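You operate a simulated robot arm through the tools that you are given. There is no shell and no other tool. Be economical: measure what you need, move in short steps, check, and stop when the job is done.

Carry out the task below with a simulated two-armed robot. There is one attempt and no reset: what you move stays moved.

Task
Put the black dropper cap on top of the batten. Put the waste beaker on the top of the wooden bench away on the shelf under the grey table. Take the black brush and leave it on the top of the blue bench. Put the short tube on the top of the grey table away on the shelf under the white table. Take the tall white cap and leave it on the top of the green cabinet. Fetch the wash bottle and stand it on top of the yellow cover. Take the pot marked "4.0" from the upper shelf of the green cabinet and leave it on the top of the rubber mat. Push the clamp flap shut. The order is free. Set down upright: waste beaker, wash bottle, cup.

It is judged by the outcome, as a careful person would: the job done as asked, and still so three seconds after it is handed in. It fails if anything else is knocked over, pushed out of place, dropped, spilled or broken. A push-on lid holds only when it is set on centred and level and pressed home; a screw cap is set on level and turned clockwise until tight.

Robot
Two 6-joint arms with two-finger parallel grippers on one trunk, on a base that drives. Base frame: it is fixed to the floor where the robot stands at the start and does not move with it; the origin is under the middle of the robot, x ahead of it, y to its left, z up; the surface under the hand at the start is at about z = 860. Units: mm, degrees, N and s.
The left shoulder is at the start at [-77, 177, 832], the right one opposite. With the tool pointing down near the work surface each hand reaches from about 100 to 720 mm from the robot's upright axis, wherever it stands, measured 20 degrees to its own side. Places, roughly: batten (23x5x5 cm) [500, 500, 900]; black brush (3x3x15 cm) [700, 800, 1000]; black dropper cap (3x3x3 cm) [500, 200, 900]; blue cup, pink cup, yellow cup [-3500, 2500, 500]; clamp flap [300, -1500, 1000]; shelf under the grey table [-1700, -600, 300]; shelf under the white table [-1300, 1500, 300]; short tube (5x5x13 cm) [-1600, -900, 900]; tall white cap (3x3x3 cm) [-1600, -700, 800]; top of the blue bench [600, 1900, 900]; top of the green cabinet [-3600, 2700, 800]; top of the rubber mat (16x24 cm) [-3640, 1600, 860]; wash bottle [-1750, -250, 750]; waste beaker [500, 0, 1000]; yellow cover (32x17x10 cm) [500, 800, 300]. Payload 1.57 kg a hand.
The tool frame of a hand sits at the grasp point between the pads (the TCP): z along the fingers, y along the line on which they close. The tips reach 30 mm beyond it. Largest opening 80 mm; finger width 17, thickness 12; the body of the gripper, 40 by 82 mm, starts 80 mm behind the TCP.
Orientation is that of the tool frame in the base frame, as a unit quaternion [x, y, z, w]. With the fingers straight down and closing along the base's y, the tool's x points along the base's -x, its y along +y and its z along -z.

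Tools
- The arms move only by the tool jog_arm. It takes "left_plan", "right_plan" or both (then of equal length, played together; a hand with none holds still); each is a list of rows, each a list of 7 numbers: the shift along the tool's x, y, z in units of 150 mm (1.0 is 150 mm), then the turn, a rotation vector about the tool's x, y, z in units of 90 degrees (1.0 is 90 degrees), then the gripper command, from -1 (fully open) to 1 (shut), values between in proportion. In form: [[dx, dy, dz, rx, ry, rz, claw], ...]. A call has 1 to 8 rows; each row is the pose to reach, as a shift and turn from the pose commanded when the call began, along the tool's axes at that moment. A call with a number of a shift or a turn outside -1 to 1 is refused whole. A row lasts 0.2 s, in which the tool goes at most 50 mm and 8.6 degrees; a call with a longer step from one row to the next is refused whole, and so is a gripper value outside its range. A pose out of reach is approached as far as the arm can. The call stops where the force on the tool passes 40 N (or 10 N more than at its start, if that is more) or the arm is blocked; 0.2 s more then pass. Each finger travels about 72 mm/s and halts on what it meets, pressing with about 30 N; the grip force reading is that of the motor and also rises with nothing between the fingers. The clock runs only during rows and for 0.2 s after the last one: add rows that repeat a pose to give the fingers time. The reply holds the time, the measured pose of the TCP, the force on the tool along the base axes, the opening and the grip force, in the units named above and with some noise, with the torque about the TCP (base axes, N m) and any sound that the robot's microphone picked up.
- Cameras (640 x 400 px; columns grow to the right, rows downward): "scene" is now at [25.8, 43, 1557.2]; the picture's right is [0.51, -0.86, 0.00], its down [-0.63, -0.38, -0.68] and it looks along [0.58, 0.35, -0.73] (base axes); focal length 267 px, centre (320, 200). "left" rides on the left gripper at [72, 7, -122] in its tool frame; the picture's right is [-0.09, 1.00, 0.00], its down [-0.84, -0.08, -0.54] and it looks along [-0.54, -0.05, 0.84] (tool axes); focal length 238 px, centre (320, 200). "right" rides on the right gripper at [72, -7, -122] in its tool frame; the picture's right is [0.09, 1.00, 0.00], its down [-0.84, 0.08, -0.54] and it looks along [-0.54, 0.05, 0.84] (tool axes); focal length 238 px, centre (320, 200). There is no depth. A picture from a camera that has moved, and an enlarged one, comes with that camera's place and axes in the base frame and with its lens.
- snapshot(camera): a new picture of that camera. The clock stands still meanwhile.
- raise_lower(by): slides the trunk up (or, below 0, down) by that many mm; the arms and the scene camera ride with it, the base frame stays. It gives what a move gives, with no picture.
- roll_base(legs): drives the robot by 1 to 6 legs, each [ahead, left, turn to the left] in mm, mm and degrees, along the robot's own axes; the way and the turn of a leg run together, so that a leg with both is an arc; at most 1500 mm and 180 degrees a leg. The arms and the cameras ride along, it lands a little off, and it stops where it bumps. It gives what a move gives.
- pan_tilt(pan, tilt): turns the head with the scene camera to pan (to the left, within 143 degrees either way) and tilt (down, from -29 to 69), counted from straight ahead of the robot. It gives what a move gives.
- enlarge(camera, box): a new picture of the part [left, top, right, bottom] of that camera's present view, enlarged. The clock stands still meanwhile.
- hand_in(): hands the job in; it is judged then, once.

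Work in short steps. Places have to be worked out from the pictures, the camera data and where the tool is seen: move nearer, look again, correct. Check each grasp and each placing, and mend what went wrong. You have 217 turns and 220 pictures in all, those below and enlarged ones among them. Open the grippers and draw the arms clear of the work before you hand the job in, unless the task says otherwise; then end with one line.

The tools are called after "Emit:" as a command line: name --argument value ..., lists and objects as JSON in quotes. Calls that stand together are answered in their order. jog_arm: Moves the arms, as the interface text tells. Its arguments: {"type":"object","properties":{"left_plan":{"type":"array","items":{"type":"array","items":{"type":"number"}}},"right_plan":{"type":"array","items":{"type":"array","items":{"type":"number"}}}},"required":[]} The other tools are called the same way: raise_lower (by) slides the trunk up or down; roll_base (legs) drives the base; pan_tilt (pan, tilt) turns the head that bears the scene camera; snapshot (camera) takes a picture; enlarge (camera, box) takes an enlarged picture of a part of a camera's view; hand_in () hands the job in.

At the start:

```text
time: 0.0
left_tool_pos: [394.2, 416.1, 1184.4]
left_tcp_rot: [0.0, 1.0, 0.001, 0.0]
left_contact_force: [0.5, 0.6, -0.2]
left_moment: [0.02, -0.01, 0.01]
left_finger_gap: 80.2
left_grip_force: 0.0
right_tool_pos: [409.9, 60.2, 1143.8]
right_tcp_rot: [0.0, 1.0, 0.0, 0.0]
right_contact_force: [0.0, 0.1, -0.3]
right_moment: [-0.01, 0.0, -0.01]
right_finger_gap: 79.9
right_grip_force: 0.1
trunk travel left (down, up): [-275.0, 53.0]
robot x, y, heading: [0.6, 1.7, -0.2]
head pan, tilt: [30.9, 47.0]
```

scene: 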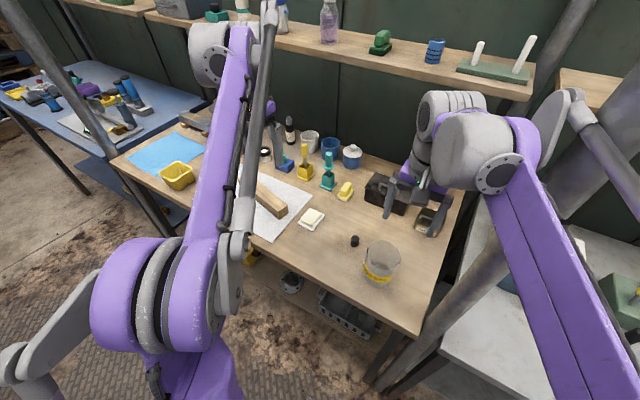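
right: 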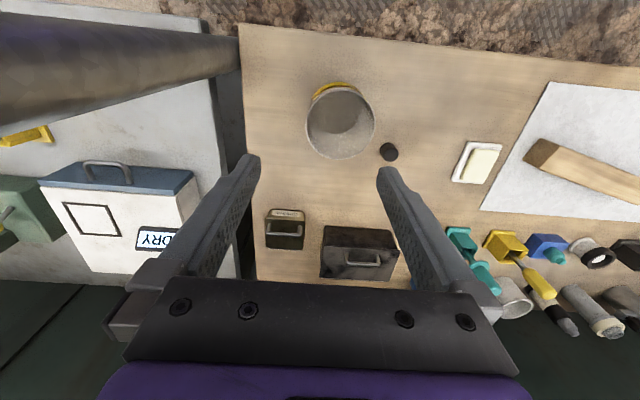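
left: 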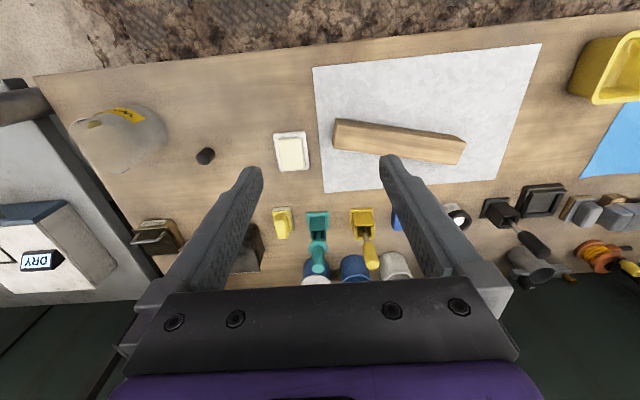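

I judge the dropper cap at about [481,186,870] from both hand cameras. I look closer at the cap and batten and at the bench before moving.

Emit:
enlarge --camera "left" --box '[160, 80, 480, 280]'

Emit:
enlarge --camera "scene" --box '[100, 80, 420, 280]'

Emit:
enlarge --camera "right" --box '[240, 60, 480, 210]'

```text
2.00 times, centred on (320, 180) of left
camera zoom: at [322.1, 421.2, 1305.9], right [0.09, 1.0, 0.0], down [0.84, -0.08, 0.54], along [0.54, -0.05, -0.84], focal length 477 px, centre (320, 240)
```

zoom: 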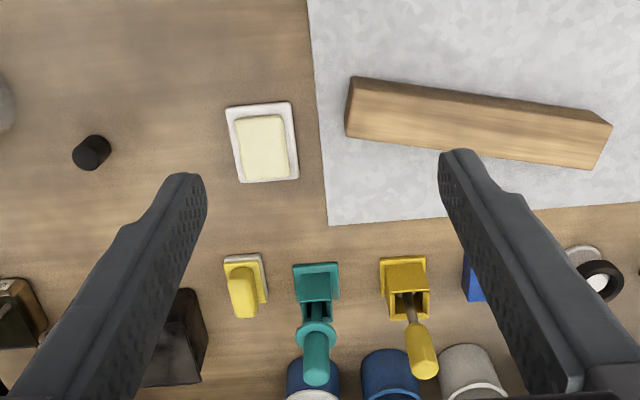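

```text
2.00 times, centred on (260, 180) of scene
camera zoom: at [25.8, 43.0, 1557.2], right [0.51, -0.86, 0.0], down [-0.63, -0.38, -0.68], along [0.58, 0.35, -0.73], focal length 534 px, centre (440, 240)
```

zoom: 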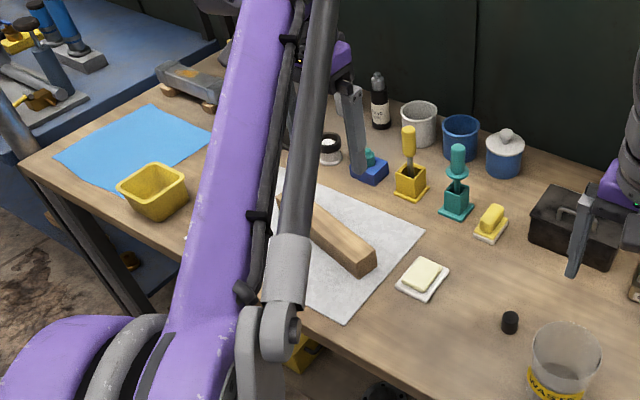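

```text
2.67 times, centred on (360, 135) of right
camera zoom: at [336.7, 54.8, 1265.2], right [-0.09, 1.0, 0.0], down [0.84, 0.08, 0.54], along [0.54, 0.05, -0.84], focal length 636 px, centre (213, 373)
```

zoom: 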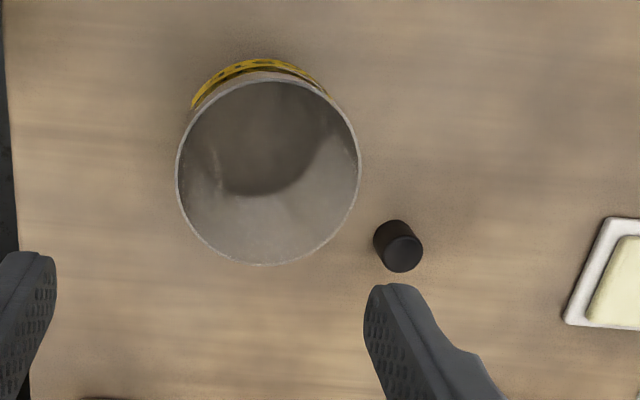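

The cap measures about 28 mm wide at [476,190], top at about 889. The batten top centre is about [476,541,910]. I bring the left hand toward the cap with the opening narrowed so it clears the beaker.

Emit:
jog_arm --left_plan '[[-0.11, -0.2, 0.12, 0, 0, 0, -0.3], [-0.22, -0.4, 0.24, 0, 0, 0, -0.3], [-0.33, -0.6, 0.36, 0, 0, 0, -0.3], [-0.44, -0.8, 0.48, 0, 0, 0, -0.3], [-0.547, -1.0, 0.6, 0, 0, 0, -0.3]]'

Emit:
jog_arm --left_plan '[[0, -0.25, 0.15, 0, 0, 0, -0.3], [0, -0.507, 0.3, 0, 0, 0, -0.3], [0, -0.507, 0.6, 0, 0, 0, -0.3], [0, -0.507, 0.8, 0, 0, 0, -0.3]]'

Emit:
snapshot --camera "left"

```text
time: 1.2
left_tool_pos: [477.2, 264.4, 1094.2]
left_tcp_rot: [-0.001, 1.0, 0.001, -0.001]
left_contact_force: [0.1, 0.5, 0.0]
left_moment: [0.02, 0.03, -0.03]
left_finger_gap: 51.8
left_grip_force: 0.1
right_tool_pos: [409.5, 59.7, 1144.5]
right_tcp_rot: [0.0, 1.0, 0.0, 0.0]
right_contact_force: [0.2, 0.7, 0.0]
right_moment: [-0.01, -0.02, 0.02]
right_finger_gap: 79.9
right_grip_force: 0.1
trunk travel left (down, up): [-275.0, 53.0]
robot x, y, heading: [-4.2, -0.8, 0.0]
head pan, tilt: [30.9, 47.0]
```

```text
time: 2.2
left_tool_pos: [477.4, 190.5, 972.6]
left_tcp_rot: [0.0, 1.0, 0.001, 0.001]
left_contact_force: [-0.8, 0.2, 0.0]
left_moment: [-0.01, -0.02, -0.01]
left_finger_gap: 52.2
left_grip_force: 0.2
right_tool_pos: [410.3, 60.8, 1142.6]
right_tcp_rot: [0.0, 1.0, -0.001, 0.001]
right_contact_force: [0.1, -0.3, 0.1]
right_moment: [0.04, -0.02, -0.03]
right_finger_gap: 79.9
right_grip_force: 0.0
trunk travel left (down, up): [-275.0, 53.0]
robot x, y, heading: [-1.9, 2.2, -0.1]
head pan, tilt: [30.9, 47.0]
```

```text
213 pictures are left
camera left: at [404.8, 195.5, 1094.4], right [0.09, 1.0, 0.0], down [0.84, -0.08, 0.54], along [0.54, -0.05, -0.84], focal length 238 px, centre (320, 200)
```

left: 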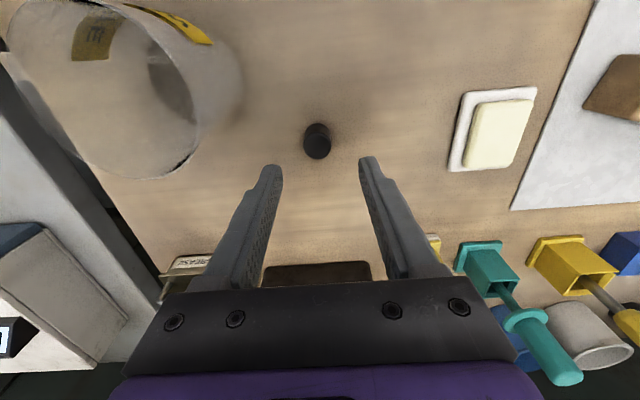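

Cap top now reads about [481,186]. I nudge, descend to z≈890, close, and lift.

Emit:
jog_arm --left_plan '[[-0.02, -0.027, 0.2, 0, 0, 0, -0.3], [-0.02, -0.027, 0.4, 0, 0, 0, -0.3], [-0.02, -0.027, 0.55, 0, 0, 0, -0.3], [-0.02, -0.027, 0.55, 0, 0, 0, 1], [-0.02, -0.027, 0.55, 0, 0, 0, 1], [-0.02, -0.027, 0.55, 0, 0, 0, 1]]'

Emit:
jog_arm --left_plan '[[0, 0, -0.3, 0, 0, 0, 1], [0, 0, -0.6, 0, 0, 0, 1], [0, 0.33, -0.7, 0, 0, 0, 1], [0, 0.66, -0.7, 0, 0, 0, 1], [0, 0.98, -0.7, 0, 0, 0, 1]]'

Emit:
snapshot --camera "left"

```text
time: 3.6
left_tool_pos: [479.2, 187.1, 892.3]
left_tcp_rot: [0.0, 1.0, 0.001, 0.001]
left_contact_force: [-0.4, -0.7, 0.7]
left_moment: [0.01, 0.0, 0.02]
left_finger_gap: 22.4
left_grip_force: 30.4
right_tool_pos: [409.1, 60.8, 1144.3]
right_tcp_rot: [0.0, 1.0, 0.0, -0.001]
right_contact_force: [0.2, -0.5, -0.8]
right_moment: [0.0, -0.03, 0.0]
right_finger_gap: 80.0
right_grip_force: 0.0
trunk travel left (down, up): [-275.0, 53.0]
robot x, y, heading: [1.5, -1.5, 0.1]
head pan, tilt: [30.9, 47.0]
```

```text
refused: row 3 steps farther than a row can; nothing moved
```

```text
212 pictures are left
camera left: at [407.7, 191.6, 1013.2], right [0.09, 1.0, 0.0], down [0.84, -0.08, 0.54], along [0.54, -0.05, -0.84], focal length 238 px, centre (320, 200)
```

left: 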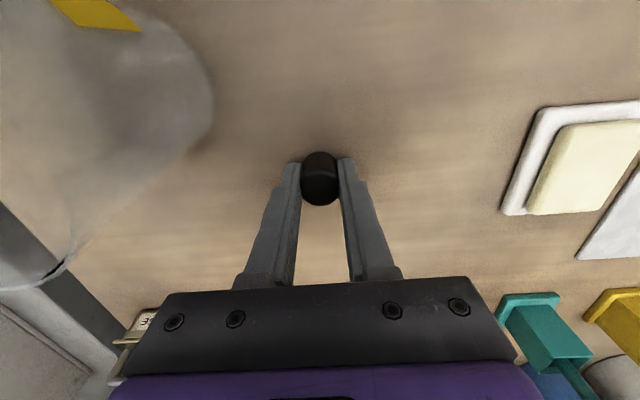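

Gripped (22 mm). Now lift and carry toward the batten.

Emit:
jog_arm --left_plan '[[0, 0, -0.3, 0, 0, 0, 1], [0, 0, -0.6, 0, 0, 0, 1], [0, 0.3, -0.7, 0, 0, 0, 1], [0, 0.6, -0.7, 0, 0, 0, 1], [0, 0.9, -0.7, 0, 0, 0, 1], [0, 1.0, -0.7, 0, 0, 0, 1]]'

Emit:
jog_arm --left_plan '[[0, 0.3, 0, 0, 0, 0, 1], [0, 0.6, 0, 0, 0, 0, 1], [0, 0.9, 0, 0, 0, 0, 1], [0, 1.0, 0, 0, 0, 0, 1]]'

Emit:
snapshot --camera "left"

```text
time: 5.0
left_tool_pos: [479.4, 337.3, 996.1]
left_tcp_rot: [0.0, 1.0, 0.0, 0.002]
left_contact_force: [0.0, -0.2, 0.6]
left_moment: [0.01, -0.01, -0.03]
left_finger_gap: 22.2
left_grip_force: 29.8
right_tool_pos: [409.3, 61.0, 1144.6]
right_tcp_rot: [0.0, 1.0, 0.0, 0.0]
right_contact_force: [0.3, 0.9, -1.3]
right_moment: [-0.02, 0.02, -0.02]
right_finger_gap: 79.9
right_grip_force: 0.1
trunk travel left (down, up): [-275.0, 53.0]
robot x, y, heading: [1.1, 1.1, 0.0]
head pan, tilt: [30.9, 47.0]
```

```text
time: 6.0
left_tool_pos: [479.2, 487.8, 996.7]
left_tcp_rot: [0.0, 1.0, 0.001, 0.001]
left_contact_force: [0.2, 0.6, -0.7]
left_moment: [-0.01, 0.03, -0.01]
left_finger_gap: 22.1
left_grip_force: 29.7
right_tool_pos: [408.7, 60.9, 1143.6]
right_tcp_rot: [0.0, 1.0, 0.0, 0.0]
right_contact_force: [0.7, 0.7, 0.4]
right_moment: [-0.05, 0.01, 0.02]
right_finger_gap: 79.8
right_grip_force: 0.1
trunk travel left (down, up): [-275.0, 53.0]
robot x, y, heading: [3.1, -0.1, -0.1]
head pan, tilt: [30.9, 47.0]
```

```text
211 pictures are left
camera left: at [406.9, 492.4, 1118.7], right [0.09, 1.0, 0.0], down [0.84, -0.08, 0.54], along [0.54, -0.05, -0.84], focal length 238 px, centre (320, 200)
```

left: 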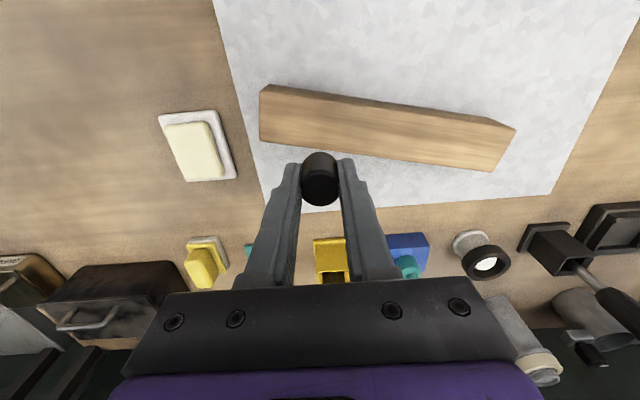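

Batten centre is near [477,545]. I move over it and lower gently to about 940.

Emit:
jog_arm --left_plan '[[0.01, 0.2, 0, 0, 0, 0, 1], [0.01, 0.38, 0, 0, 0, 0, 1], [0.01, 0.38, 0.2, 0, 0, 0, 1], [0.01, 0.38, 0.32, 0, 0, 0, 1]]'

Emit:
snapshot --camera "left"

Emit:
enlarge --camera "scene" --box '[180, 120, 340, 220]'

```text
time: 7.0
left_tool_pos: [477.5, 543.1, 948.2]
left_tcp_rot: [0.0, 1.0, 0.001, 0.0]
left_contact_force: [0.1, -0.3, 0.2]
left_moment: [0.02, 0.03, -0.02]
left_finger_gap: 21.9
left_grip_force: 30.2
right_tool_pos: [409.4, 60.7, 1143.1]
right_tcp_rot: [0.0, 1.0, 0.0, -0.001]
right_contact_force: [-0.3, 0.4, 0.2]
right_moment: [0.02, 0.02, 0.02]
right_finger_gap: 80.0
right_grip_force: 0.1
trunk travel left (down, up): [-275.0, 53.0]
robot x, y, heading: [-0.6, 0.8, 0.1]
head pan, tilt: [30.9, 47.0]
```

```text
210 pictures are left
camera left: at [405.2, 548.7, 1070.6], right [0.09, 1.0, 0.0], down [0.84, -0.08, 0.54], along [0.54, -0.05, -0.84], focal length 238 px, centre (320, 200)
```

left: 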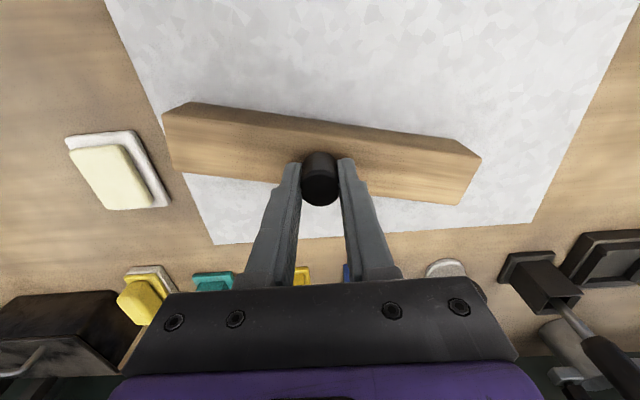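

```text
4.00 times, centred on (260, 170) of scene
camera zoom: at [25.9, 43.2, 1557.2], right [0.51, -0.86, 0.0], down [-0.63, -0.38, -0.68], along [0.58, 0.35, -0.73], focal length 1068 px, centre (560, 320)
```

zoom: 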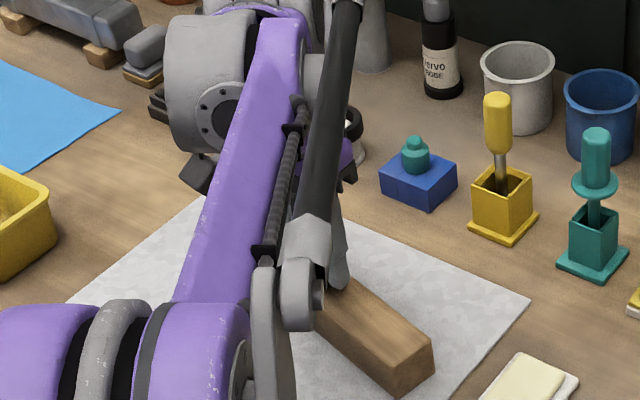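

Cap is above the batten, 4 mm off the centreline. I lower further in tiny steps until contact shows.

Emit:
jog_arm --left_plan '[[0.025, 0, 0.03, 0, 0, 0, 1], [0.025, 0, 0.05, 0, 0, 0, 1], [0.025, 0, 0.05, 0, 0, 0, 1]]'

```text
time: 7.8
left_tool_pos: [473.2, 542.5, 940.8]
left_tcp_rot: [0.0, 1.0, 0.002, 0.0]
left_contact_force: [-0.3, -0.3, -0.3]
left_moment: [-0.01, -0.01, -0.01]
left_finger_gap: 22.2
left_grip_force: 29.8
right_tool_pos: [408.5, 61.4, 1144.1]
right_tcp_rot: [0.0, 1.0, 0.0, 0.0]
right_contact_force: [0.3, -0.1, 0.8]
right_moment: [-0.01, 0.02, 0.04]
right_finger_gap: 80.0
right_grip_force: 0.0
trunk travel left (down, up): [-275.0, 53.0]
robot x, y, heading: [-3.0, -0.8, -0.2]
head pan, tilt: [30.9, 47.0]
```

No contact yet at 941; I keep lowering in small steps.

Emit:
jog_arm --left_plan '[[0, 0, 0.015, 0, 0, 0, 1], [0, 0, 0.03, 0, 0, 0, 1]]'

Emit:
jog_arm --left_plan '[[0, 0, 0.015, 0, 0, 0, 1], [0, 0, 0.03, 0, 0, 0, 1]]'

Emit:
snapshot --camera "left"

```text
time: 8.4
left_tool_pos: [472.9, 543.3, 939.1]
left_tcp_rot: [0.0, 1.0, 0.002, 0.002]
left_contact_force: [3.2, 3.4, 18.5]
left_moment: [0.06, -0.07, -0.03]
left_finger_gap: 22.1
left_grip_force: 29.7
right_tool_pos: [409.8, 59.2, 1144.0]
right_tcp_rot: [0.0, 1.0, 0.0, 0.001]
right_contact_force: [0.4, 0.4, 0.2]
right_moment: [-0.03, 0.0, 0.03]
right_finger_gap: 79.9
right_grip_force: 0.3
trunk travel left (down, up): [-275.0, 53.0]
robot x, y, heading: [2.4, 3.4, -0.1]
head pan, tilt: [30.9, 47.0]
```

```text
time: 8.9
left_tool_pos: [473.5, 542.9, 938.0]
left_tcp_rot: [-0.001, 1.0, 0.002, 0.002]
left_contact_force: [2.1, -0.2, 22.2]
left_moment: [-0.08, 0.03, 0.07]
left_finger_gap: 22.3
left_grip_force: 29.8
right_tool_pos: [408.5, 60.5, 1144.4]
right_tcp_rot: [0.0, 1.0, 0.001, 0.001]
right_contact_force: [-0.6, 0.8, 0.3]
right_moment: [0.01, 0.01, 0.01]
right_finger_gap: 80.1
right_grip_force: 0.1
trunk travel left (down, up): [-275.0, 53.0]
robot x, y, heading: [0.4, -4.6, 0.2]
head pan, tilt: [30.9, 47.0]
stopped in row 2 (left hand): the force on the tool passed its limit at 44 N (the readings are from after the stop); the commanded pose is now the measured one
```

```text
208 pictures are left
camera left: at [400.8, 547.9, 1059.6], right [0.09, 1.0, 0.0], down [0.83, -0.08, 0.55], along [0.54, -0.05, -0.84], focal length 238 px, centre (320, 200)
```

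left: 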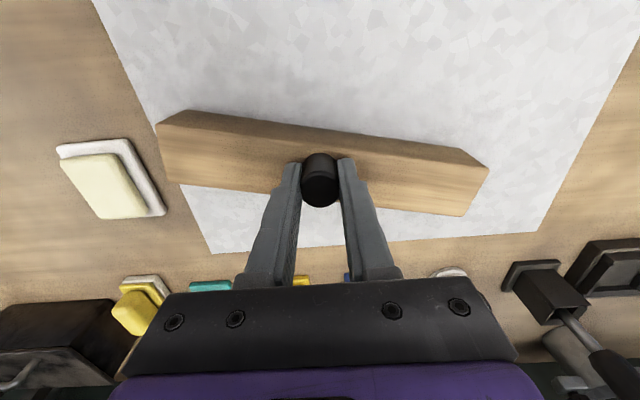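

Contact at 938–939. I release the grip gently and rise.

Emit:
jog_arm --left_plan '[[0, 0, -0.005, 0, 0, 0, 0.2], [0, 0, -0.005, 0, 0, 0, -0.3], [0, 0, -0.005, 0, 0, 0, -0.3], [0, 0, -0.3, 0, 0, 0, -0.3], [0, 0, -0.6, 0, 0, 0, -0.3], [0, 0, -0.9, 0, 0, 0, -0.3]]'

Emit:
snapshot --camera "left"

```text
time: 10.3
left_tool_pos: [474.8, 543.8, 1071.1]
left_tcp_rot: [0.0, 1.0, 0.002, 0.002]
left_contact_force: [0.9, -0.1, 0.2]
left_moment: [-0.02, 0.01, -0.02]
left_finger_gap: 52.3
left_grip_force: 0.1
right_tool_pos: [409.8, 61.2, 1142.9]
right_tcp_rot: [0.0, 1.0, 0.0, 0.0]
right_contact_force: [0.1, 0.1, -0.1]
right_moment: [0.04, -0.02, -0.01]
right_finger_gap: 80.0
right_grip_force: 0.1
trunk travel left (down, up): [-275.0, 53.0]
robot x, y, heading: [3.4, 1.2, -0.0]
head pan, tilt: [30.9, 47.0]
```

```text
207 pictures are left
camera left: at [402.0, 548.0, 1192.7], right [0.09, 1.0, 0.0], down [0.84, -0.08, 0.54], along [0.54, -0.05, -0.84], focal length 238 px, centre (320, 200)
```

left: 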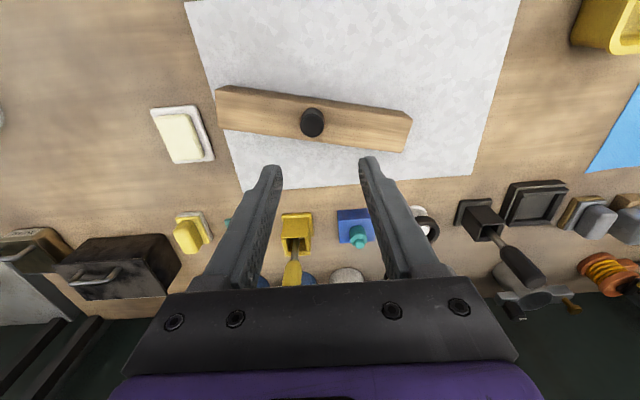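

The cap stands on the batten. Next is the brush, out of reach from here, so I look left and raise the hand before driving.

Emit:
jog_arm --left_plan '[[0.2, 0, -0.3, 0, 0, 0, -1], [0.4, -0.2, -0.6, 0, 0, 0, -1], [0.6, -0.4, -0.75, 0, 0, 0, -1]]'

Emit:
pan_tilt --pan 65 --tilt 30

Emit:
snapshot --camera "scene"

```text
refused: row 1 steps farther than a row can; nothing moved
```

```text
time: 11.3
left_tool_pos: [473.4, 544.6, 1069.7]
left_tcp_rot: [-0.001, 1.0, 0.002, 0.001]
left_contact_force: [0.0, -0.4, 0.3]
left_moment: [-0.01, -0.03, 0.01]
left_finger_gap: 52.1
left_grip_force: 0.1
right_tool_pos: [409.6, 61.1, 1143.9]
right_tcp_rot: [0.0, 1.0, 0.0, 0.0]
right_contact_force: [0.7, -0.4, -0.2]
right_moment: [0.01, -0.02, -0.03]
right_finger_gap: 79.9
right_grip_force: 0.0
trunk travel left (down, up): [-275.0, 53.0]
robot x, y, heading: [-1.8, 1.3, -0.0]
head pan, tilt: [65.0, 30.0]
```

```text
206 pictures are left
camera scene: at [-4.2, 84.0, 1582.6], right [0.91, -0.42, 0.0], down [-0.21, -0.45, -0.87], along [0.37, 0.78, -0.5], focal length 267 px, centre (320, 200)
```

scene: 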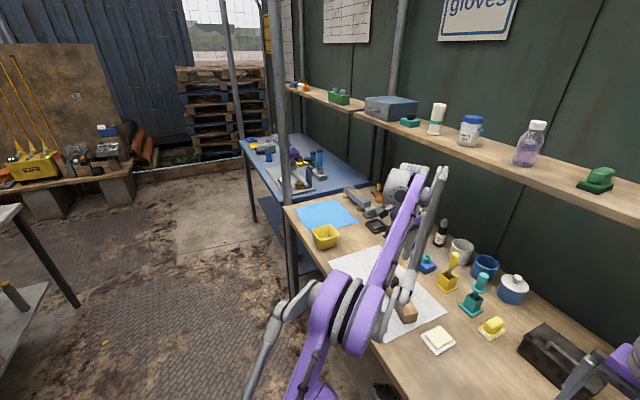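

There's an upright post at the bench's left front corner (about [335,1250]). I raise and pull in the left hand, then drive left about 450 mm to reach the brush.

Emit:
jog_arm --left_plan '[[0.1, -0.1, -0.2, 0, 0, 0, -1], [0.2, -0.3, -0.4, 0, 0, 0, -1], [0.3, -0.5, -0.6, 0, 0, 0, -1], [0.4, -0.7, -0.75, 0, 0, 0, -1]]'

Emit:
roll_base --legs '[[0, 450, 0]]'

Emit:
pan_tilt --pan 40 --tilt 35

Emit:
snapshot --camera "left"

Emit:
snapshot --camera "scene"

```text
time: 12.3
left_tool_pos: [413.3, 435.7, 1184.0]
left_tcp_rot: [-0.001, 1.0, 0.003, 0.001]
left_contact_force: [-0.2, 0.4, 0.7]
left_moment: [-0.02, 0.0, 0.02]
left_finger_gap: 80.5
left_grip_force: 0.1
right_tool_pos: [408.6, 59.8, 1144.1]
right_tcp_rot: [0.0, 1.0, 0.0, 0.0]
right_contact_force: [-0.5, -0.6, 0.5]
right_moment: [0.01, -0.02, 0.0]
right_finger_gap: 79.9
right_grip_force: 0.1
trunk travel left (down, up): [-275.0, 53.0]
robot x, y, heading: [-3.5, -0.8, 0.0]
head pan, tilt: [65.0, 30.0]
```

```text
time: 16.8
left_tool_pos: [411.1, 891.0, 1183.8]
left_tcp_rot: [-0.004, 1.0, 0.001, 0.001]
left_contact_force: [0.1, 0.4, -0.3]
left_moment: [0.0, 0.03, 0.02]
left_finger_gap: 80.0
left_grip_force: 0.1
right_tool_pos: [407.2, 513.7, 1144.3]
right_tcp_rot: [-0.001, 1.0, -0.001, 0.0]
right_contact_force: [-0.5, 1.0, -0.2]
right_moment: [0.02, 0.03, -0.01]
right_finger_gap: 80.0
right_grip_force: 0.0
trunk travel left (down, up): [-275.0, 53.0]
robot x, y, heading: [-3.5, 450.8, 0.4]
head pan, tilt: [65.0, 30.0]
```

```text
time: 17.7
left_tool_pos: [410.2, 889.1, 1182.2]
left_tcp_rot: [-0.003, 1.0, 0.002, 0.001]
left_contact_force: [-0.1, 0.5, -0.5]
left_moment: [0.01, 0.01, -0.01]
left_finger_gap: 79.9
left_grip_force: 0.0
right_tool_pos: [408.0, 513.7, 1144.4]
right_tcp_rot: [-0.002, 1.0, 0.0, 0.0]
right_contact_force: [0.3, 0.7, -0.1]
right_moment: [0.02, 0.0, -0.02]
right_finger_gap: 79.9
right_grip_force: 0.0
trunk travel left (down, up): [-275.0, 53.0]
robot x, y, heading: [-1.2, 449.7, 0.2]
head pan, tilt: [40.0, 35.0]
```

```text
205 pictures are left
camera left: at [338.1, 894.5, 1304.5], right [0.09, 1.0, 0.0], down [0.84, -0.07, 0.54], along [0.54, -0.04, -0.84], focal length 238 px, centre (320, 200)
```

left: 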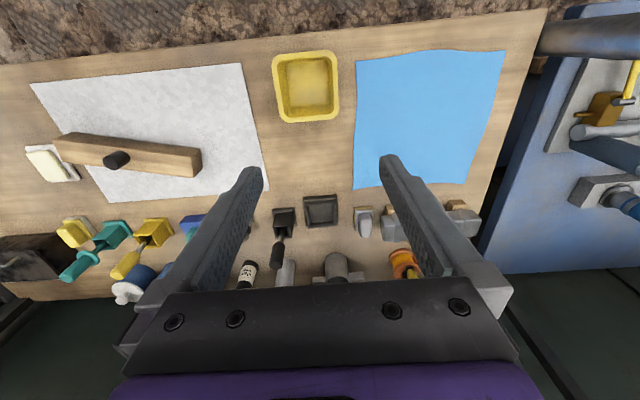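

```text
204 pictures are left
camera scene: at [23.5, 509.0, 1574.8], right [0.65, -0.76, 0.0], down [-0.44, -0.37, -0.82], along [0.62, 0.53, -0.57], focal length 267 px, centre (320, 200)
```

scene: 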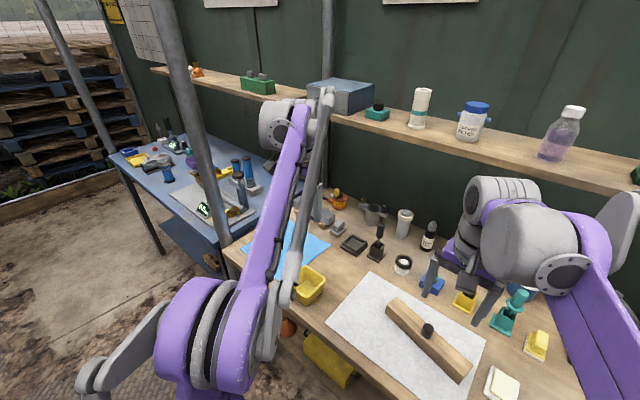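

The black brush stands in a small black holder. I zoom in on it.

Emit:
enlarge --camera "left" --box '[220, 190, 380, 290]'

Emit:
enlarge --camera "scene" --box '[300, 180, 460, 280]'

```text
4.00 times, centred on (300, 240) of left
camera zoom: at [338.1, 894.5, 1304.5], right [0.09, 1.0, 0.0], down [0.84, -0.07, 0.54], along [0.54, -0.04, -0.84], focal length 953 px, centre (400, 40)
```

zoom: 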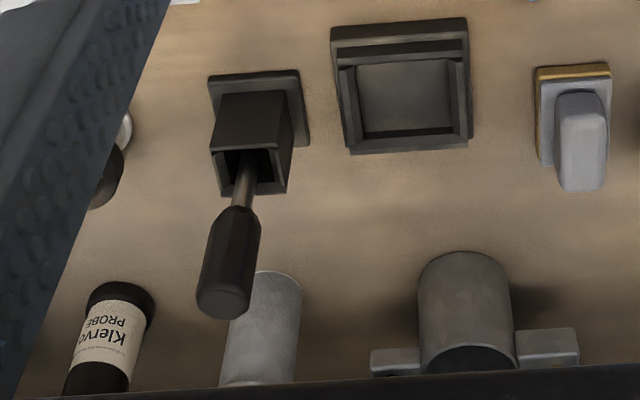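

```text
4.00 times, centred on (380, 230) of scene
camera zoom: at [23.5, 509.0, 1574.8], right [0.65, -0.76, 0.0], down [-0.44, -0.37, -0.82], along [0.62, 0.53, -0.57], focal length 1068 px, centre (80, 80)
```

zoom: 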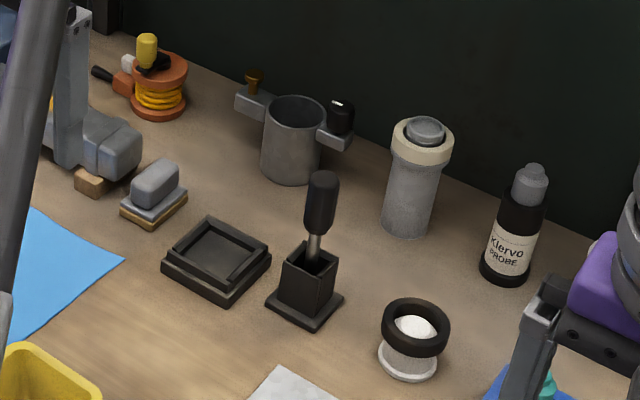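

Triangulated: handle top at [658,791,1011]. I drive 100 mm further left for reach, then move the left hand over it.

Emit:
roll_base --legs '[[0, 100, 0]]'

Emit:
jog_arm --left_plan '[[-0.2, -0.2, 0, 0, 0, 0, -0.2], [-0.4, -0.4, 0, 0, 0, 0, -0.2], [-0.6, -0.6, 0, 0, 0, 0, -0.2], [-0.8, -0.8, 0, 0, 0, 0, -0.2], [-1.0, -1.0, 0, 0, 0, 0, -0.2]]'

Emit:
snapshot --camera "left"

```text
time: 19.2
left_tool_pos: [411.0, 988.8, 1182.7]
left_tcp_rot: [-0.003, 1.0, 0.001, 0.002]
left_contact_force: [-0.6, 0.5, -0.1]
left_moment: [0.03, -0.02, 0.0]
left_finger_gap: 80.1
left_grip_force: 0.0
right_tool_pos: [408.2, 614.0, 1143.4]
right_tcp_rot: [-0.002, 1.0, -0.001, 0.0]
right_contact_force: [0.4, 1.1, -0.1]
right_moment: [-0.02, 0.02, 0.02]
right_finger_gap: 79.9
right_grip_force: 0.1
trunk travel left (down, up): [-275.0, 53.0]
robot x, y, heading: [-0.8, 550.0, 0.5]
head pan, tilt: [40.0, 35.0]
```

```text
time: 20.4
left_tool_pos: [548.2, 836.4, 1171.2]
left_tcp_rot: [-0.003, 1.0, 0.002, 0.002]
left_contact_force: [0.5, 0.8, -0.2]
left_moment: [0.03, -0.01, -0.02]
left_finger_gap: 48.2
left_grip_force: 0.1
left hand out of reach, approached as far as the arm can: row 5
right_tool_pos: [407.2, 612.4, 1144.0]
right_tcp_rot: [-0.002, 1.0, 0.0, 0.0]
right_contact_force: [0.4, 0.2, -0.6]
right_moment: [-0.02, -0.02, -0.05]
right_finger_gap: 79.9
right_grip_force: 0.1
trunk travel left (down, up): [-275.0, 53.0]
robot x, y, heading: [-0.4, 553.3, 0.6]
head pan, tilt: [40.0, 35.0]
```

```text
201 pictures are left
camera left: at [475.0, 841.2, 1293.5], right [0.09, 1.0, 0.0], down [0.84, -0.07, 0.54], along [0.54, -0.04, -0.84], focal length 238 px, centre (320, 200)
```

left: 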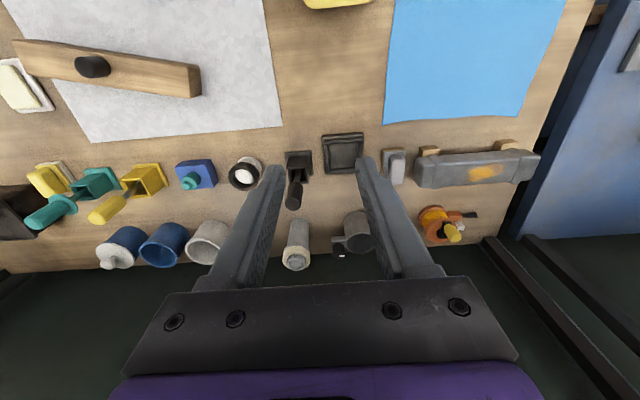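

Handle confirmed at about [660,790]. I descend above it first, then check.

Emit:
jog_arm --left_plan '[[0, 0, 0.25, 0, 0, 0, -0.2], [-0.1, -0.1, 0.5, 0, 0, 0, -0.2], [-0.3, -0.2, 0.7, 0, 0, 0, -0.2], [-0.5, -0.3, 0.75, 0, 0, 0, -0.2], [-0.65, -0.31, 0.75, 0, 0, 0, -0.2]]'

Emit:
snapshot --camera "left"

```text
time: 21.6
left_tool_pos: [627.9, 790.6, 1049.1]
left_tcp_rot: [-0.003, 1.0, 0.002, 0.002]
left_contact_force: [0.2, -0.2, 0.0]
left_moment: [0.01, -0.03, 0.01]
left_finger_gap: 48.2
left_grip_force: 0.1
left hand out of reach, approached as far as the arm can: row 5
right_tool_pos: [406.2, 612.3, 1145.7]
right_tcp_rot: [-0.002, 1.0, 0.0, 0.0]
right_contact_force: [-0.1, -0.7, -0.2]
right_moment: [-0.02, 0.0, -0.01]
right_finger_gap: 80.0
right_grip_force: 0.1
trunk travel left (down, up): [-275.0, 53.0]
robot x, y, heading: [-4.7, 548.6, 0.5]
head pan, tilt: [40.0, 35.0]
```

```text
200 pictures are left
camera left: at [554.7, 795.1, 1171.7], right [0.09, 1.0, 0.0], down [0.84, -0.07, 0.54], along [0.54, -0.04, -0.84], focal length 238 px, centre (320, 200)
```

left: 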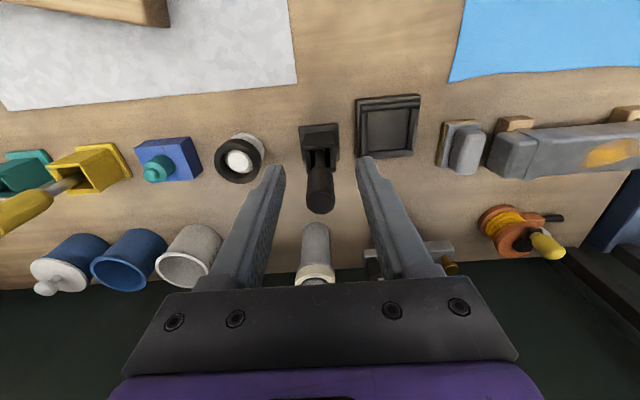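

The arm's reach is at its limit. I raise the trunk 50 mm and ease ahead 40 mm while the fingers stay above the handle.

Emit:
raise_lower --by 50

Emit:
roll_base --legs '[[40, 0, 0]]'

Emit:
snapshot --camera "left"

```text
time: 22.5
left_tool_pos: [626.9, 790.4, 1099.5]
left_tcp_rot: [-0.003, 1.0, 0.002, 0.002]
left_contact_force: [0.3, 0.1, -0.2]
left_moment: [0.01, -0.04, 0.0]
left_finger_gap: 47.9
left_grip_force: 0.0
right_tool_pos: [407.6, 613.7, 1193.6]
right_tcp_rot: [-0.001, 1.0, 0.0, 0.0]
right_contact_force: [0.3, 0.4, 0.1]
right_moment: [0.0, 0.0, 0.0]
right_finger_gap: 80.1
right_grip_force: 0.0
trunk travel left (down, up): [-325.0, 3.0]
robot x, y, heading: [-0.1, 550.5, 0.1]
head pan, tilt: [40.0, 35.0]
```

```text
time: 23.4
left_tool_pos: [663.3, 791.8, 1099.4]
left_tcp_rot: [-0.002, 1.0, 0.003, 0.002]
left_contact_force: [-0.4, 0.3, 0.0]
left_moment: [-0.01, -0.01, 0.01]
left_finger_gap: 47.8
left_grip_force: 0.2
right_tool_pos: [443.1, 612.6, 1192.8]
right_tcp_rot: [-0.003, 1.0, 0.0, 0.001]
right_contact_force: [-1.0, 0.6, 0.3]
right_moment: [0.0, -0.03, -0.02]
right_finger_gap: 80.0
right_grip_force: 0.2
trunk travel left (down, up): [-325.0, 3.0]
robot x, y, heading: [36.9, 551.6, -0.0]
head pan, tilt: [40.0, 35.0]
```

```text
199 pictures are left
camera left: at [589.8, 795.2, 1221.1], right [0.09, 1.0, 0.0], down [0.84, -0.07, 0.54], along [0.54, -0.04, -0.84], focal length 238 px, centre (320, 200)
```

left: 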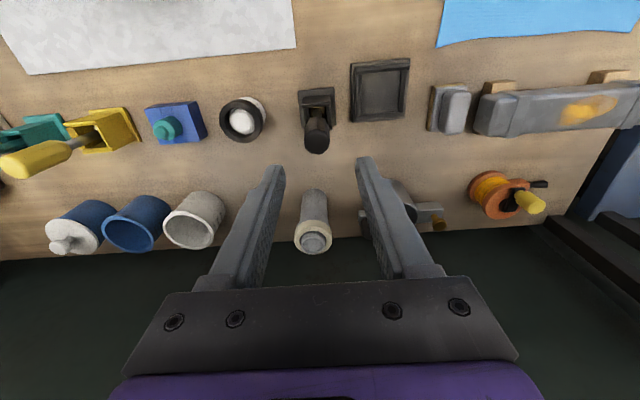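

Handle top is at about [663,788]; I descend to about 984, grip, and check.

Emit:
jog_arm --left_plan '[[0, -0.025, 0.25, 0, 0, 0, -0.2], [0, -0.025, 0.5, 0, 0, 0, -0.2], [0, -0.025, 0.76, 0, 0, 0, -0.2], [0, -0.025, 0.76, 0, 0, 0, 1], [0, -0.025, 0.76, 0, 0, 0, 1], [0, -0.025, 0.76, 0, 0, 0, 1]]'

Emit:
snapshot --camera "left"

```text
time: 24.8
left_tool_pos: [665.6, 787.5, 985.6]
left_tcp_rot: [-0.003, 1.0, 0.002, 0.002]
left_contact_force: [-0.1, 1.1, 0.6]
left_moment: [0.07, -0.03, 0.0]
left_finger_gap: 23.8
left_grip_force: 29.9
right_tool_pos: [446.1, 613.5, 1195.3]
right_tcp_rot: [-0.003, 1.0, 0.0, 0.0]
right_contact_force: [0.4, 0.1, -0.1]
right_moment: [0.01, 0.0, -0.01]
right_finger_gap: 80.0
right_grip_force: 0.1
trunk travel left (down, up): [-325.0, 3.0]
robot x, y, heading: [38.0, 548.2, 0.3]
head pan, tilt: [40.0, 35.0]
```

```text
198 pictures are left
camera left: at [593.1, 792.2, 1107.9], right [0.09, 1.0, 0.0], down [0.84, -0.07, 0.54], along [0.54, -0.04, -0.84], focal length 238 px, centre (320, 200)
```

left: 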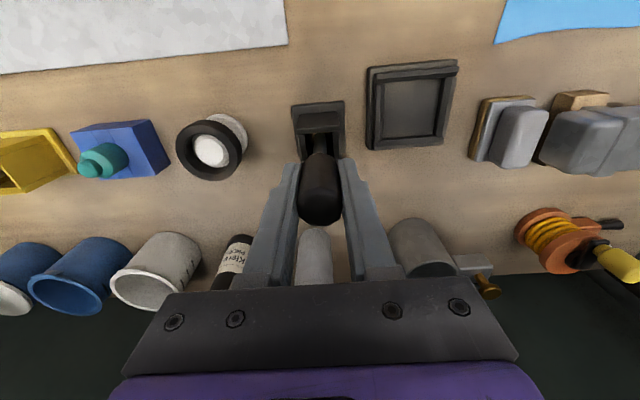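

Gripped. I lift it straight up out of the holder.

Emit:
jog_arm --left_plan '[[0, 0, -0.25, 0, 0, 0, 1], [0, 0, -0.5, 0, 0, 0, 1], [0.0, 0, -0.72, 0, 0, 0, 1], [0.3, 0, -0.72, 0, 0, 0, 1], [0.6, 0, -0.72, 0, 0, 0, 1], [0.9, 0, -0.9, 0, 0, 0, 1]]'

Emit:
snapshot --camera "left"

Emit:
snapshot --camera "scene"

```text
refused: row 6 steps farther than a row can; nothing moved
```

```text
197 pictures are left
camera left: at [593.1, 792.2, 1107.9], right [0.09, 1.0, 0.0], down [0.84, -0.07, 0.54], along [0.54, -0.04, -0.84], focal length 238 px, centre (320, 200)
```

left: 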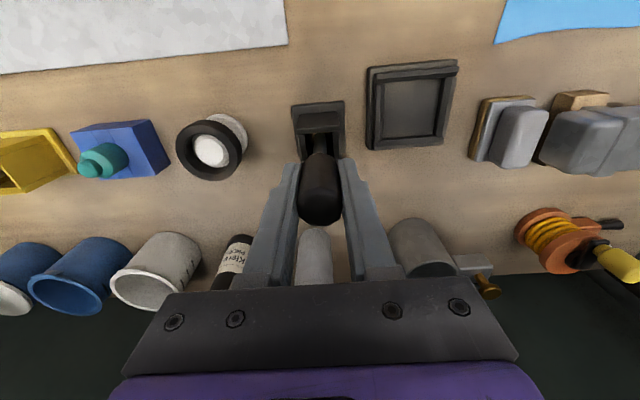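

```text
196 pictures are left
camera scene: at [59.5, 608.9, 1627.8], right [0.65, -0.76, 0.0], down [-0.44, -0.37, -0.82], along [0.62, 0.53, -0.57], focal length 267 px, centre (320, 200)
```

scene: 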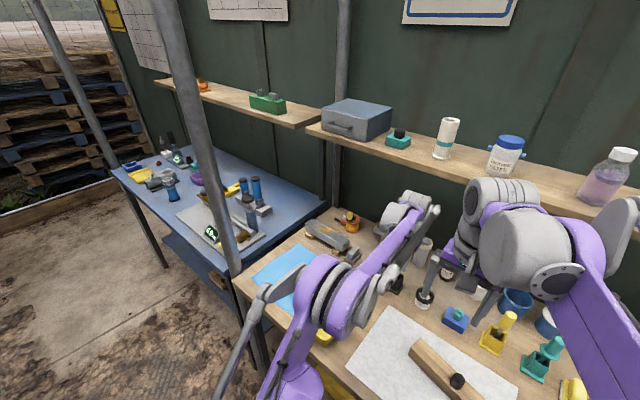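

One row was too long; I repeat with shorter steps.

Emit:
jog_arm --left_plan '[[0, 0, -0.25, 0, 0, 0, 1], [0, 0, -0.5, 0, 0, 0, 1], [0.0, 0, -0.72, 0, 0, 0, 1], [0.3, 0, -0.72, 0, 0, 0, 1], [0.6, 0, -0.72, 0, 0, 0, 1], [0.8, 0, -0.9, 0, 0, 0, 1]]'

Emit:
snapshot --camera "left"

Emit:
snapshot --camera "scene"

```text
time: 26.2
left_tool_pos: [544.1, 787.1, 1119.4]
left_tcp_rot: [-0.003, 1.0, 0.002, 0.001]
left_contact_force: [-0.4, 0.7, -0.6]
left_moment: [0.0, -0.01, 0.03]
left_finger_gap: 23.5
left_grip_force: 30.4
right_tool_pos: [443.9, 612.7, 1194.4]
right_tcp_rot: [-0.002, 1.0, 0.0, 0.001]
right_contact_force: [-0.8, -0.1, -0.6]
right_moment: [0.01, -0.02, 0.01]
right_finger_gap: 80.0
right_grip_force: 0.1
trunk travel left (down, up): [-325.0, 3.0]
robot x, y, heading: [41.2, 551.4, 0.2]
head pan, tilt: [40.0, 35.0]
```

```text
195 pictures are left
camera left: at [471.2, 791.1, 1241.9], right [0.09, 1.0, 0.0], down [0.84, -0.07, 0.54], along [0.54, -0.04, -0.84], focal length 238 px, centre (320, 200)
```

left: 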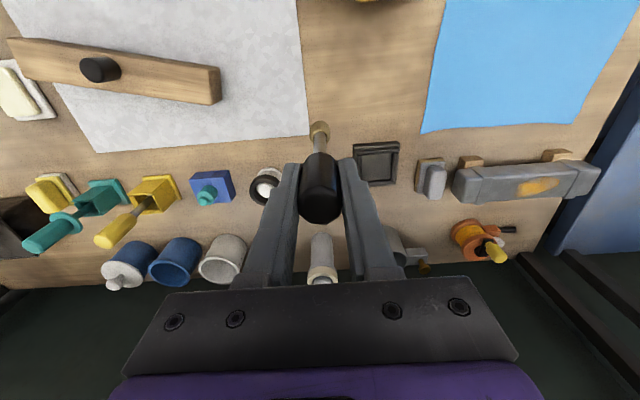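

```text
194 pictures are left
camera scene: at [58.3, 608.6, 1627.8], right [0.65, -0.76, 0.0], down [-0.44, -0.37, -0.82], along [0.63, 0.53, -0.57], focal length 267 px, centre (320, 200)
```

scene: 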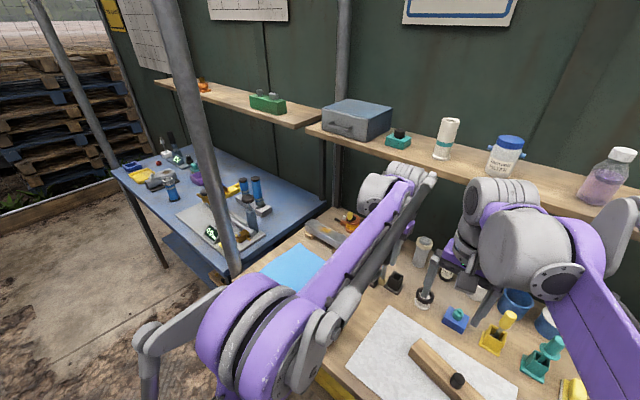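

Brush is out, holder undisturbed. I tuck the arm, back off to clear the post, and drive left to the blue bench.

Emit:
jog_arm --left_plan '[[0.3, 0, -0.05, 0, 0, 0, 1], [0.6, 0, -0.1, 0, 0, 0, 1], [0.9, 0, -0.2, 0, 0, 0, 1], [1.0, 0, -0.3, 0, 0, 0, 1]]'

Emit:
roll_base --legs '[[-300, 0, 0], [0, 1150, 0]]'

Emit:
pan_tilt --pan 10 --tilt 40

Emit:
snapshot --camera "scene"

```text
time: 27.2
left_tool_pos: [394.9, 783.4, 1164.3]
left_tcp_rot: [-0.002, 1.0, 0.002, 0.001]
left_contact_force: [-0.4, -0.1, -0.6]
left_moment: [0.0, -0.01, -0.01]
left_finger_gap: 23.5
left_grip_force: 30.1
right_tool_pos: [445.7, 612.5, 1194.8]
right_tcp_rot: [-0.003, 1.0, 0.0, 0.0]
right_contact_force: [-0.4, -0.4, -0.5]
right_moment: [0.0, -0.02, 0.0]
right_finger_gap: 80.0
right_grip_force: 0.0
trunk travel left (down, up): [-325.0, 3.0]
robot x, y, heading: [36.7, 551.9, 0.5]
head pan, tilt: [40.0, 35.0]
```

```text
time: 39.0
left_tool_pos: [78.5, 1917.8, 1164.3]
left_tcp_rot: [-0.008, 1.0, 0.002, 0.002]
left_contact_force: [0.7, 0.5, -0.3]
left_moment: [0.0, -0.01, 0.01]
left_finger_gap: 23.5
left_grip_force: 29.7
right_tool_pos: [131.8, 1746.6, 1194.1]
right_tcp_rot: [-0.007, 1.0, 0.0, -0.001]
right_contact_force: [0.7, -0.5, 0.1]
right_moment: [0.0, -0.02, -0.01]
right_finger_gap: 80.1
right_grip_force: 0.0
trunk travel left (down, up): [-325.0, 3.0]
robot x, y, heading: [-276.3, 1678.8, 0.7]
head pan, tilt: [40.0, 35.0]
```

```text
time: 40.0
left_tool_pos: [79.9, 1917.4, 1163.9]
left_tcp_rot: [-0.009, 1.0, 0.002, 0.002]
left_contact_force: [1.0, 0.3, -0.4]
left_moment: [0.02, -0.03, -0.01]
left_finger_gap: 23.7
left_grip_force: 30.0
right_tool_pos: [131.6, 1746.4, 1194.4]
right_tcp_rot: [-0.007, 1.0, 0.0, 0.0]
right_contact_force: [-0.3, -0.4, -0.3]
right_moment: [-0.01, -0.02, 0.03]
right_finger_gap: 80.1
right_grip_force: 0.0
trunk travel left (down, up): [-325.0, 3.0]
robot x, y, heading: [-275.2, 1674.5, 0.8]
head pan, tilt: [10.0, 40.0]
```

```text
193 pictures are left
camera scene: at [-237.8, 1696.1, 1620.2], right [0.19, -0.98, 0.0], down [-0.63, -0.12, -0.77], along [0.75, 0.15, -0.64], focal length 267 px, centre (320, 200)
```

scene: 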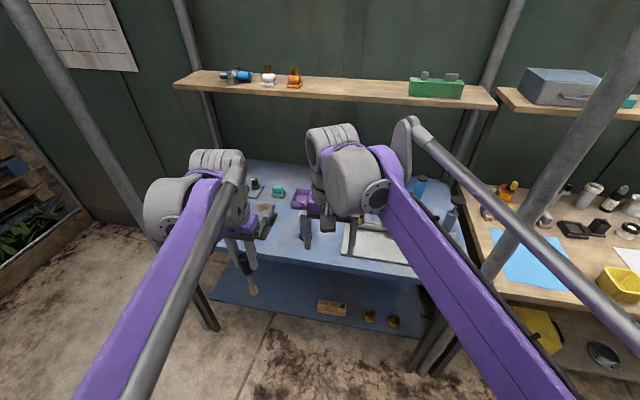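

I take a look with the left camera after moving ahead 200 mm.

Emit:
roll_base --legs '[[200, 0, 0]]'

Emit:
snapshot --camera "left"

Emit:
snapshot --camera "right"

```text
time: 41.6
left_tool_pos: [275.6, 1921.4, 1163.3]
left_tcp_rot: [-0.01, 1.0, 0.002, 0.0]
left_contact_force: [-0.9, 0.2, -0.7]
left_moment: [0.03, 0.02, 0.02]
left_finger_gap: 23.5
left_grip_force: 29.7
right_tool_pos: [327.6, 1750.3, 1193.5]
right_tcp_rot: [-0.008, 1.0, 0.0, 0.0]
right_contact_force: [-0.8, 1.0, -0.1]
right_moment: [0.0, 0.0, -0.02]
right_finger_gap: 79.7
right_grip_force: 0.0
trunk travel left (down, up): [-325.0, 3.0]
robot x, y, heading: [-76.4, 1682.1, 1.0]
head pan, tilt: [10.0, 40.0]
```

```text
192 pictures are left
camera left: at [202.9, 1925.3, 1285.8], right [0.07, 1.0, 0.0], down [0.84, -0.06, 0.54], along [0.54, -0.04, -0.84], focal length 238 px, centre (320, 200)
```

left: 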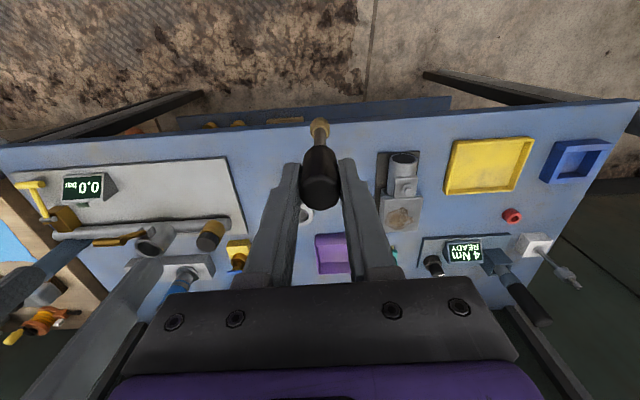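

```text
191 pictures are left
camera right: at [255.5, 1742.9, 1315.0], right [-0.11, 0.99, 0.0], down [0.84, 0.09, 0.54], along [0.54, 0.06, -0.84], focal length 238 px, centre (320, 200)
```

right: 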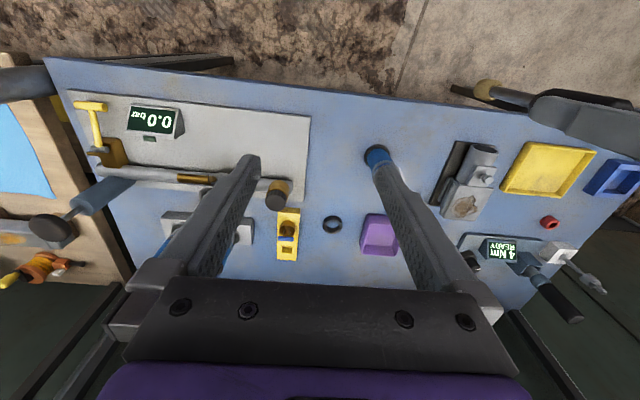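

Free strip on the blue bench is about x 370–560, y 1745–1830, beside the grey plate. I'll lay the brush there along x: back off and tilt the hand forward so the brush goes nearly level.

Emit:
roll_base --legs '[[-230, 0, 0]]'

Emit:
jog_arm --left_plan '[[0, 0, 0, 0, -0.09, 0, 1], [0, 0, 0, 0, -0.18, 0, 1], [0, 0, 0, 0, -0.27, 0, 1], [0, 0, 0, 0, -0.36, 0, 1], [0, 0, 0, 0, -0.45, 0, 1], [0, 0, 0, 0, -0.54, 0, 1], [0, 0, 0, 0, -0.63, 0, 1], [0, 0, 0, 0, -0.72, 0, 1]]'

Emit:
snapshot --camera "scene"

```text
time: 43.3
left_tool_pos: [49.4, 1917.2, 1165.1]
left_tcp_rot: [-0.008, 1.0, 0.002, 0.002]
left_contact_force: [-0.1, -0.1, -0.1]
left_moment: [0.03, 0.01, 0.0]
left_finger_gap: 23.6
left_grip_force: 30.1
right_tool_pos: [101.8, 1745.1, 1194.7]
right_tcp_rot: [-0.008, 1.0, 0.0, 0.0]
right_contact_force: [0.8, -0.4, 0.8]
right_moment: [-0.02, 0.02, 0.0]
right_finger_gap: 79.9
right_grip_force: 0.0
trunk travel left (down, up): [-325.0, 3.0]
robot x, y, heading: [-306.9, 1680.1, 1.2]
head pan, tilt: [10.0, 40.0]
```

```text
time: 45.1
left_tool_pos: [48.4, 1917.6, 1164.7]
left_tcp_rot: [-0.006, 0.843, 0.006, 0.538]
left_contact_force: [0.5, 0.0, -0.1]
left_moment: [0.05, 0.05, 0.02]
left_finger_gap: 23.2
left_grip_force: 30.2
right_tool_pos: [100.3, 1746.5, 1194.6]
right_tcp_rot: [-0.008, 1.0, 0.0, 0.0]
right_contact_force: [-1.0, 0.0, 0.5]
right_moment: [0.0, -0.01, -0.05]
right_finger_gap: 80.0
right_grip_force: 0.2
trunk travel left (down, up): [-325.0, 3.0]
robot x, y, heading: [-303.1, 1673.8, 0.9]
head pan, tilt: [10.0, 40.0]
```

```text
190 pictures are left
camera scene: at [-269.2, 1695.4, 1620.2], right [0.19, -0.98, 0.0], down [-0.63, -0.12, -0.77], along [0.75, 0.15, -0.64], focal length 267 px, centre (320, 200)
```

scene: 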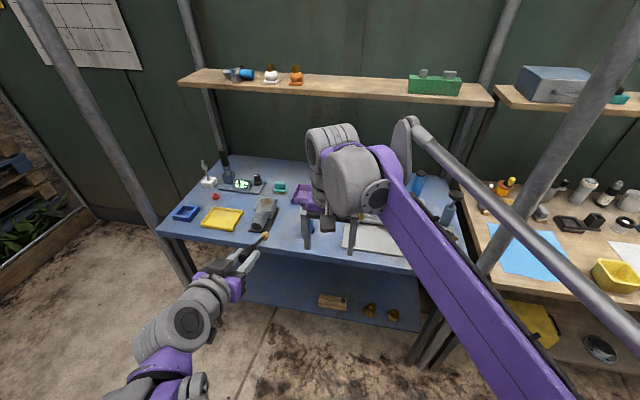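

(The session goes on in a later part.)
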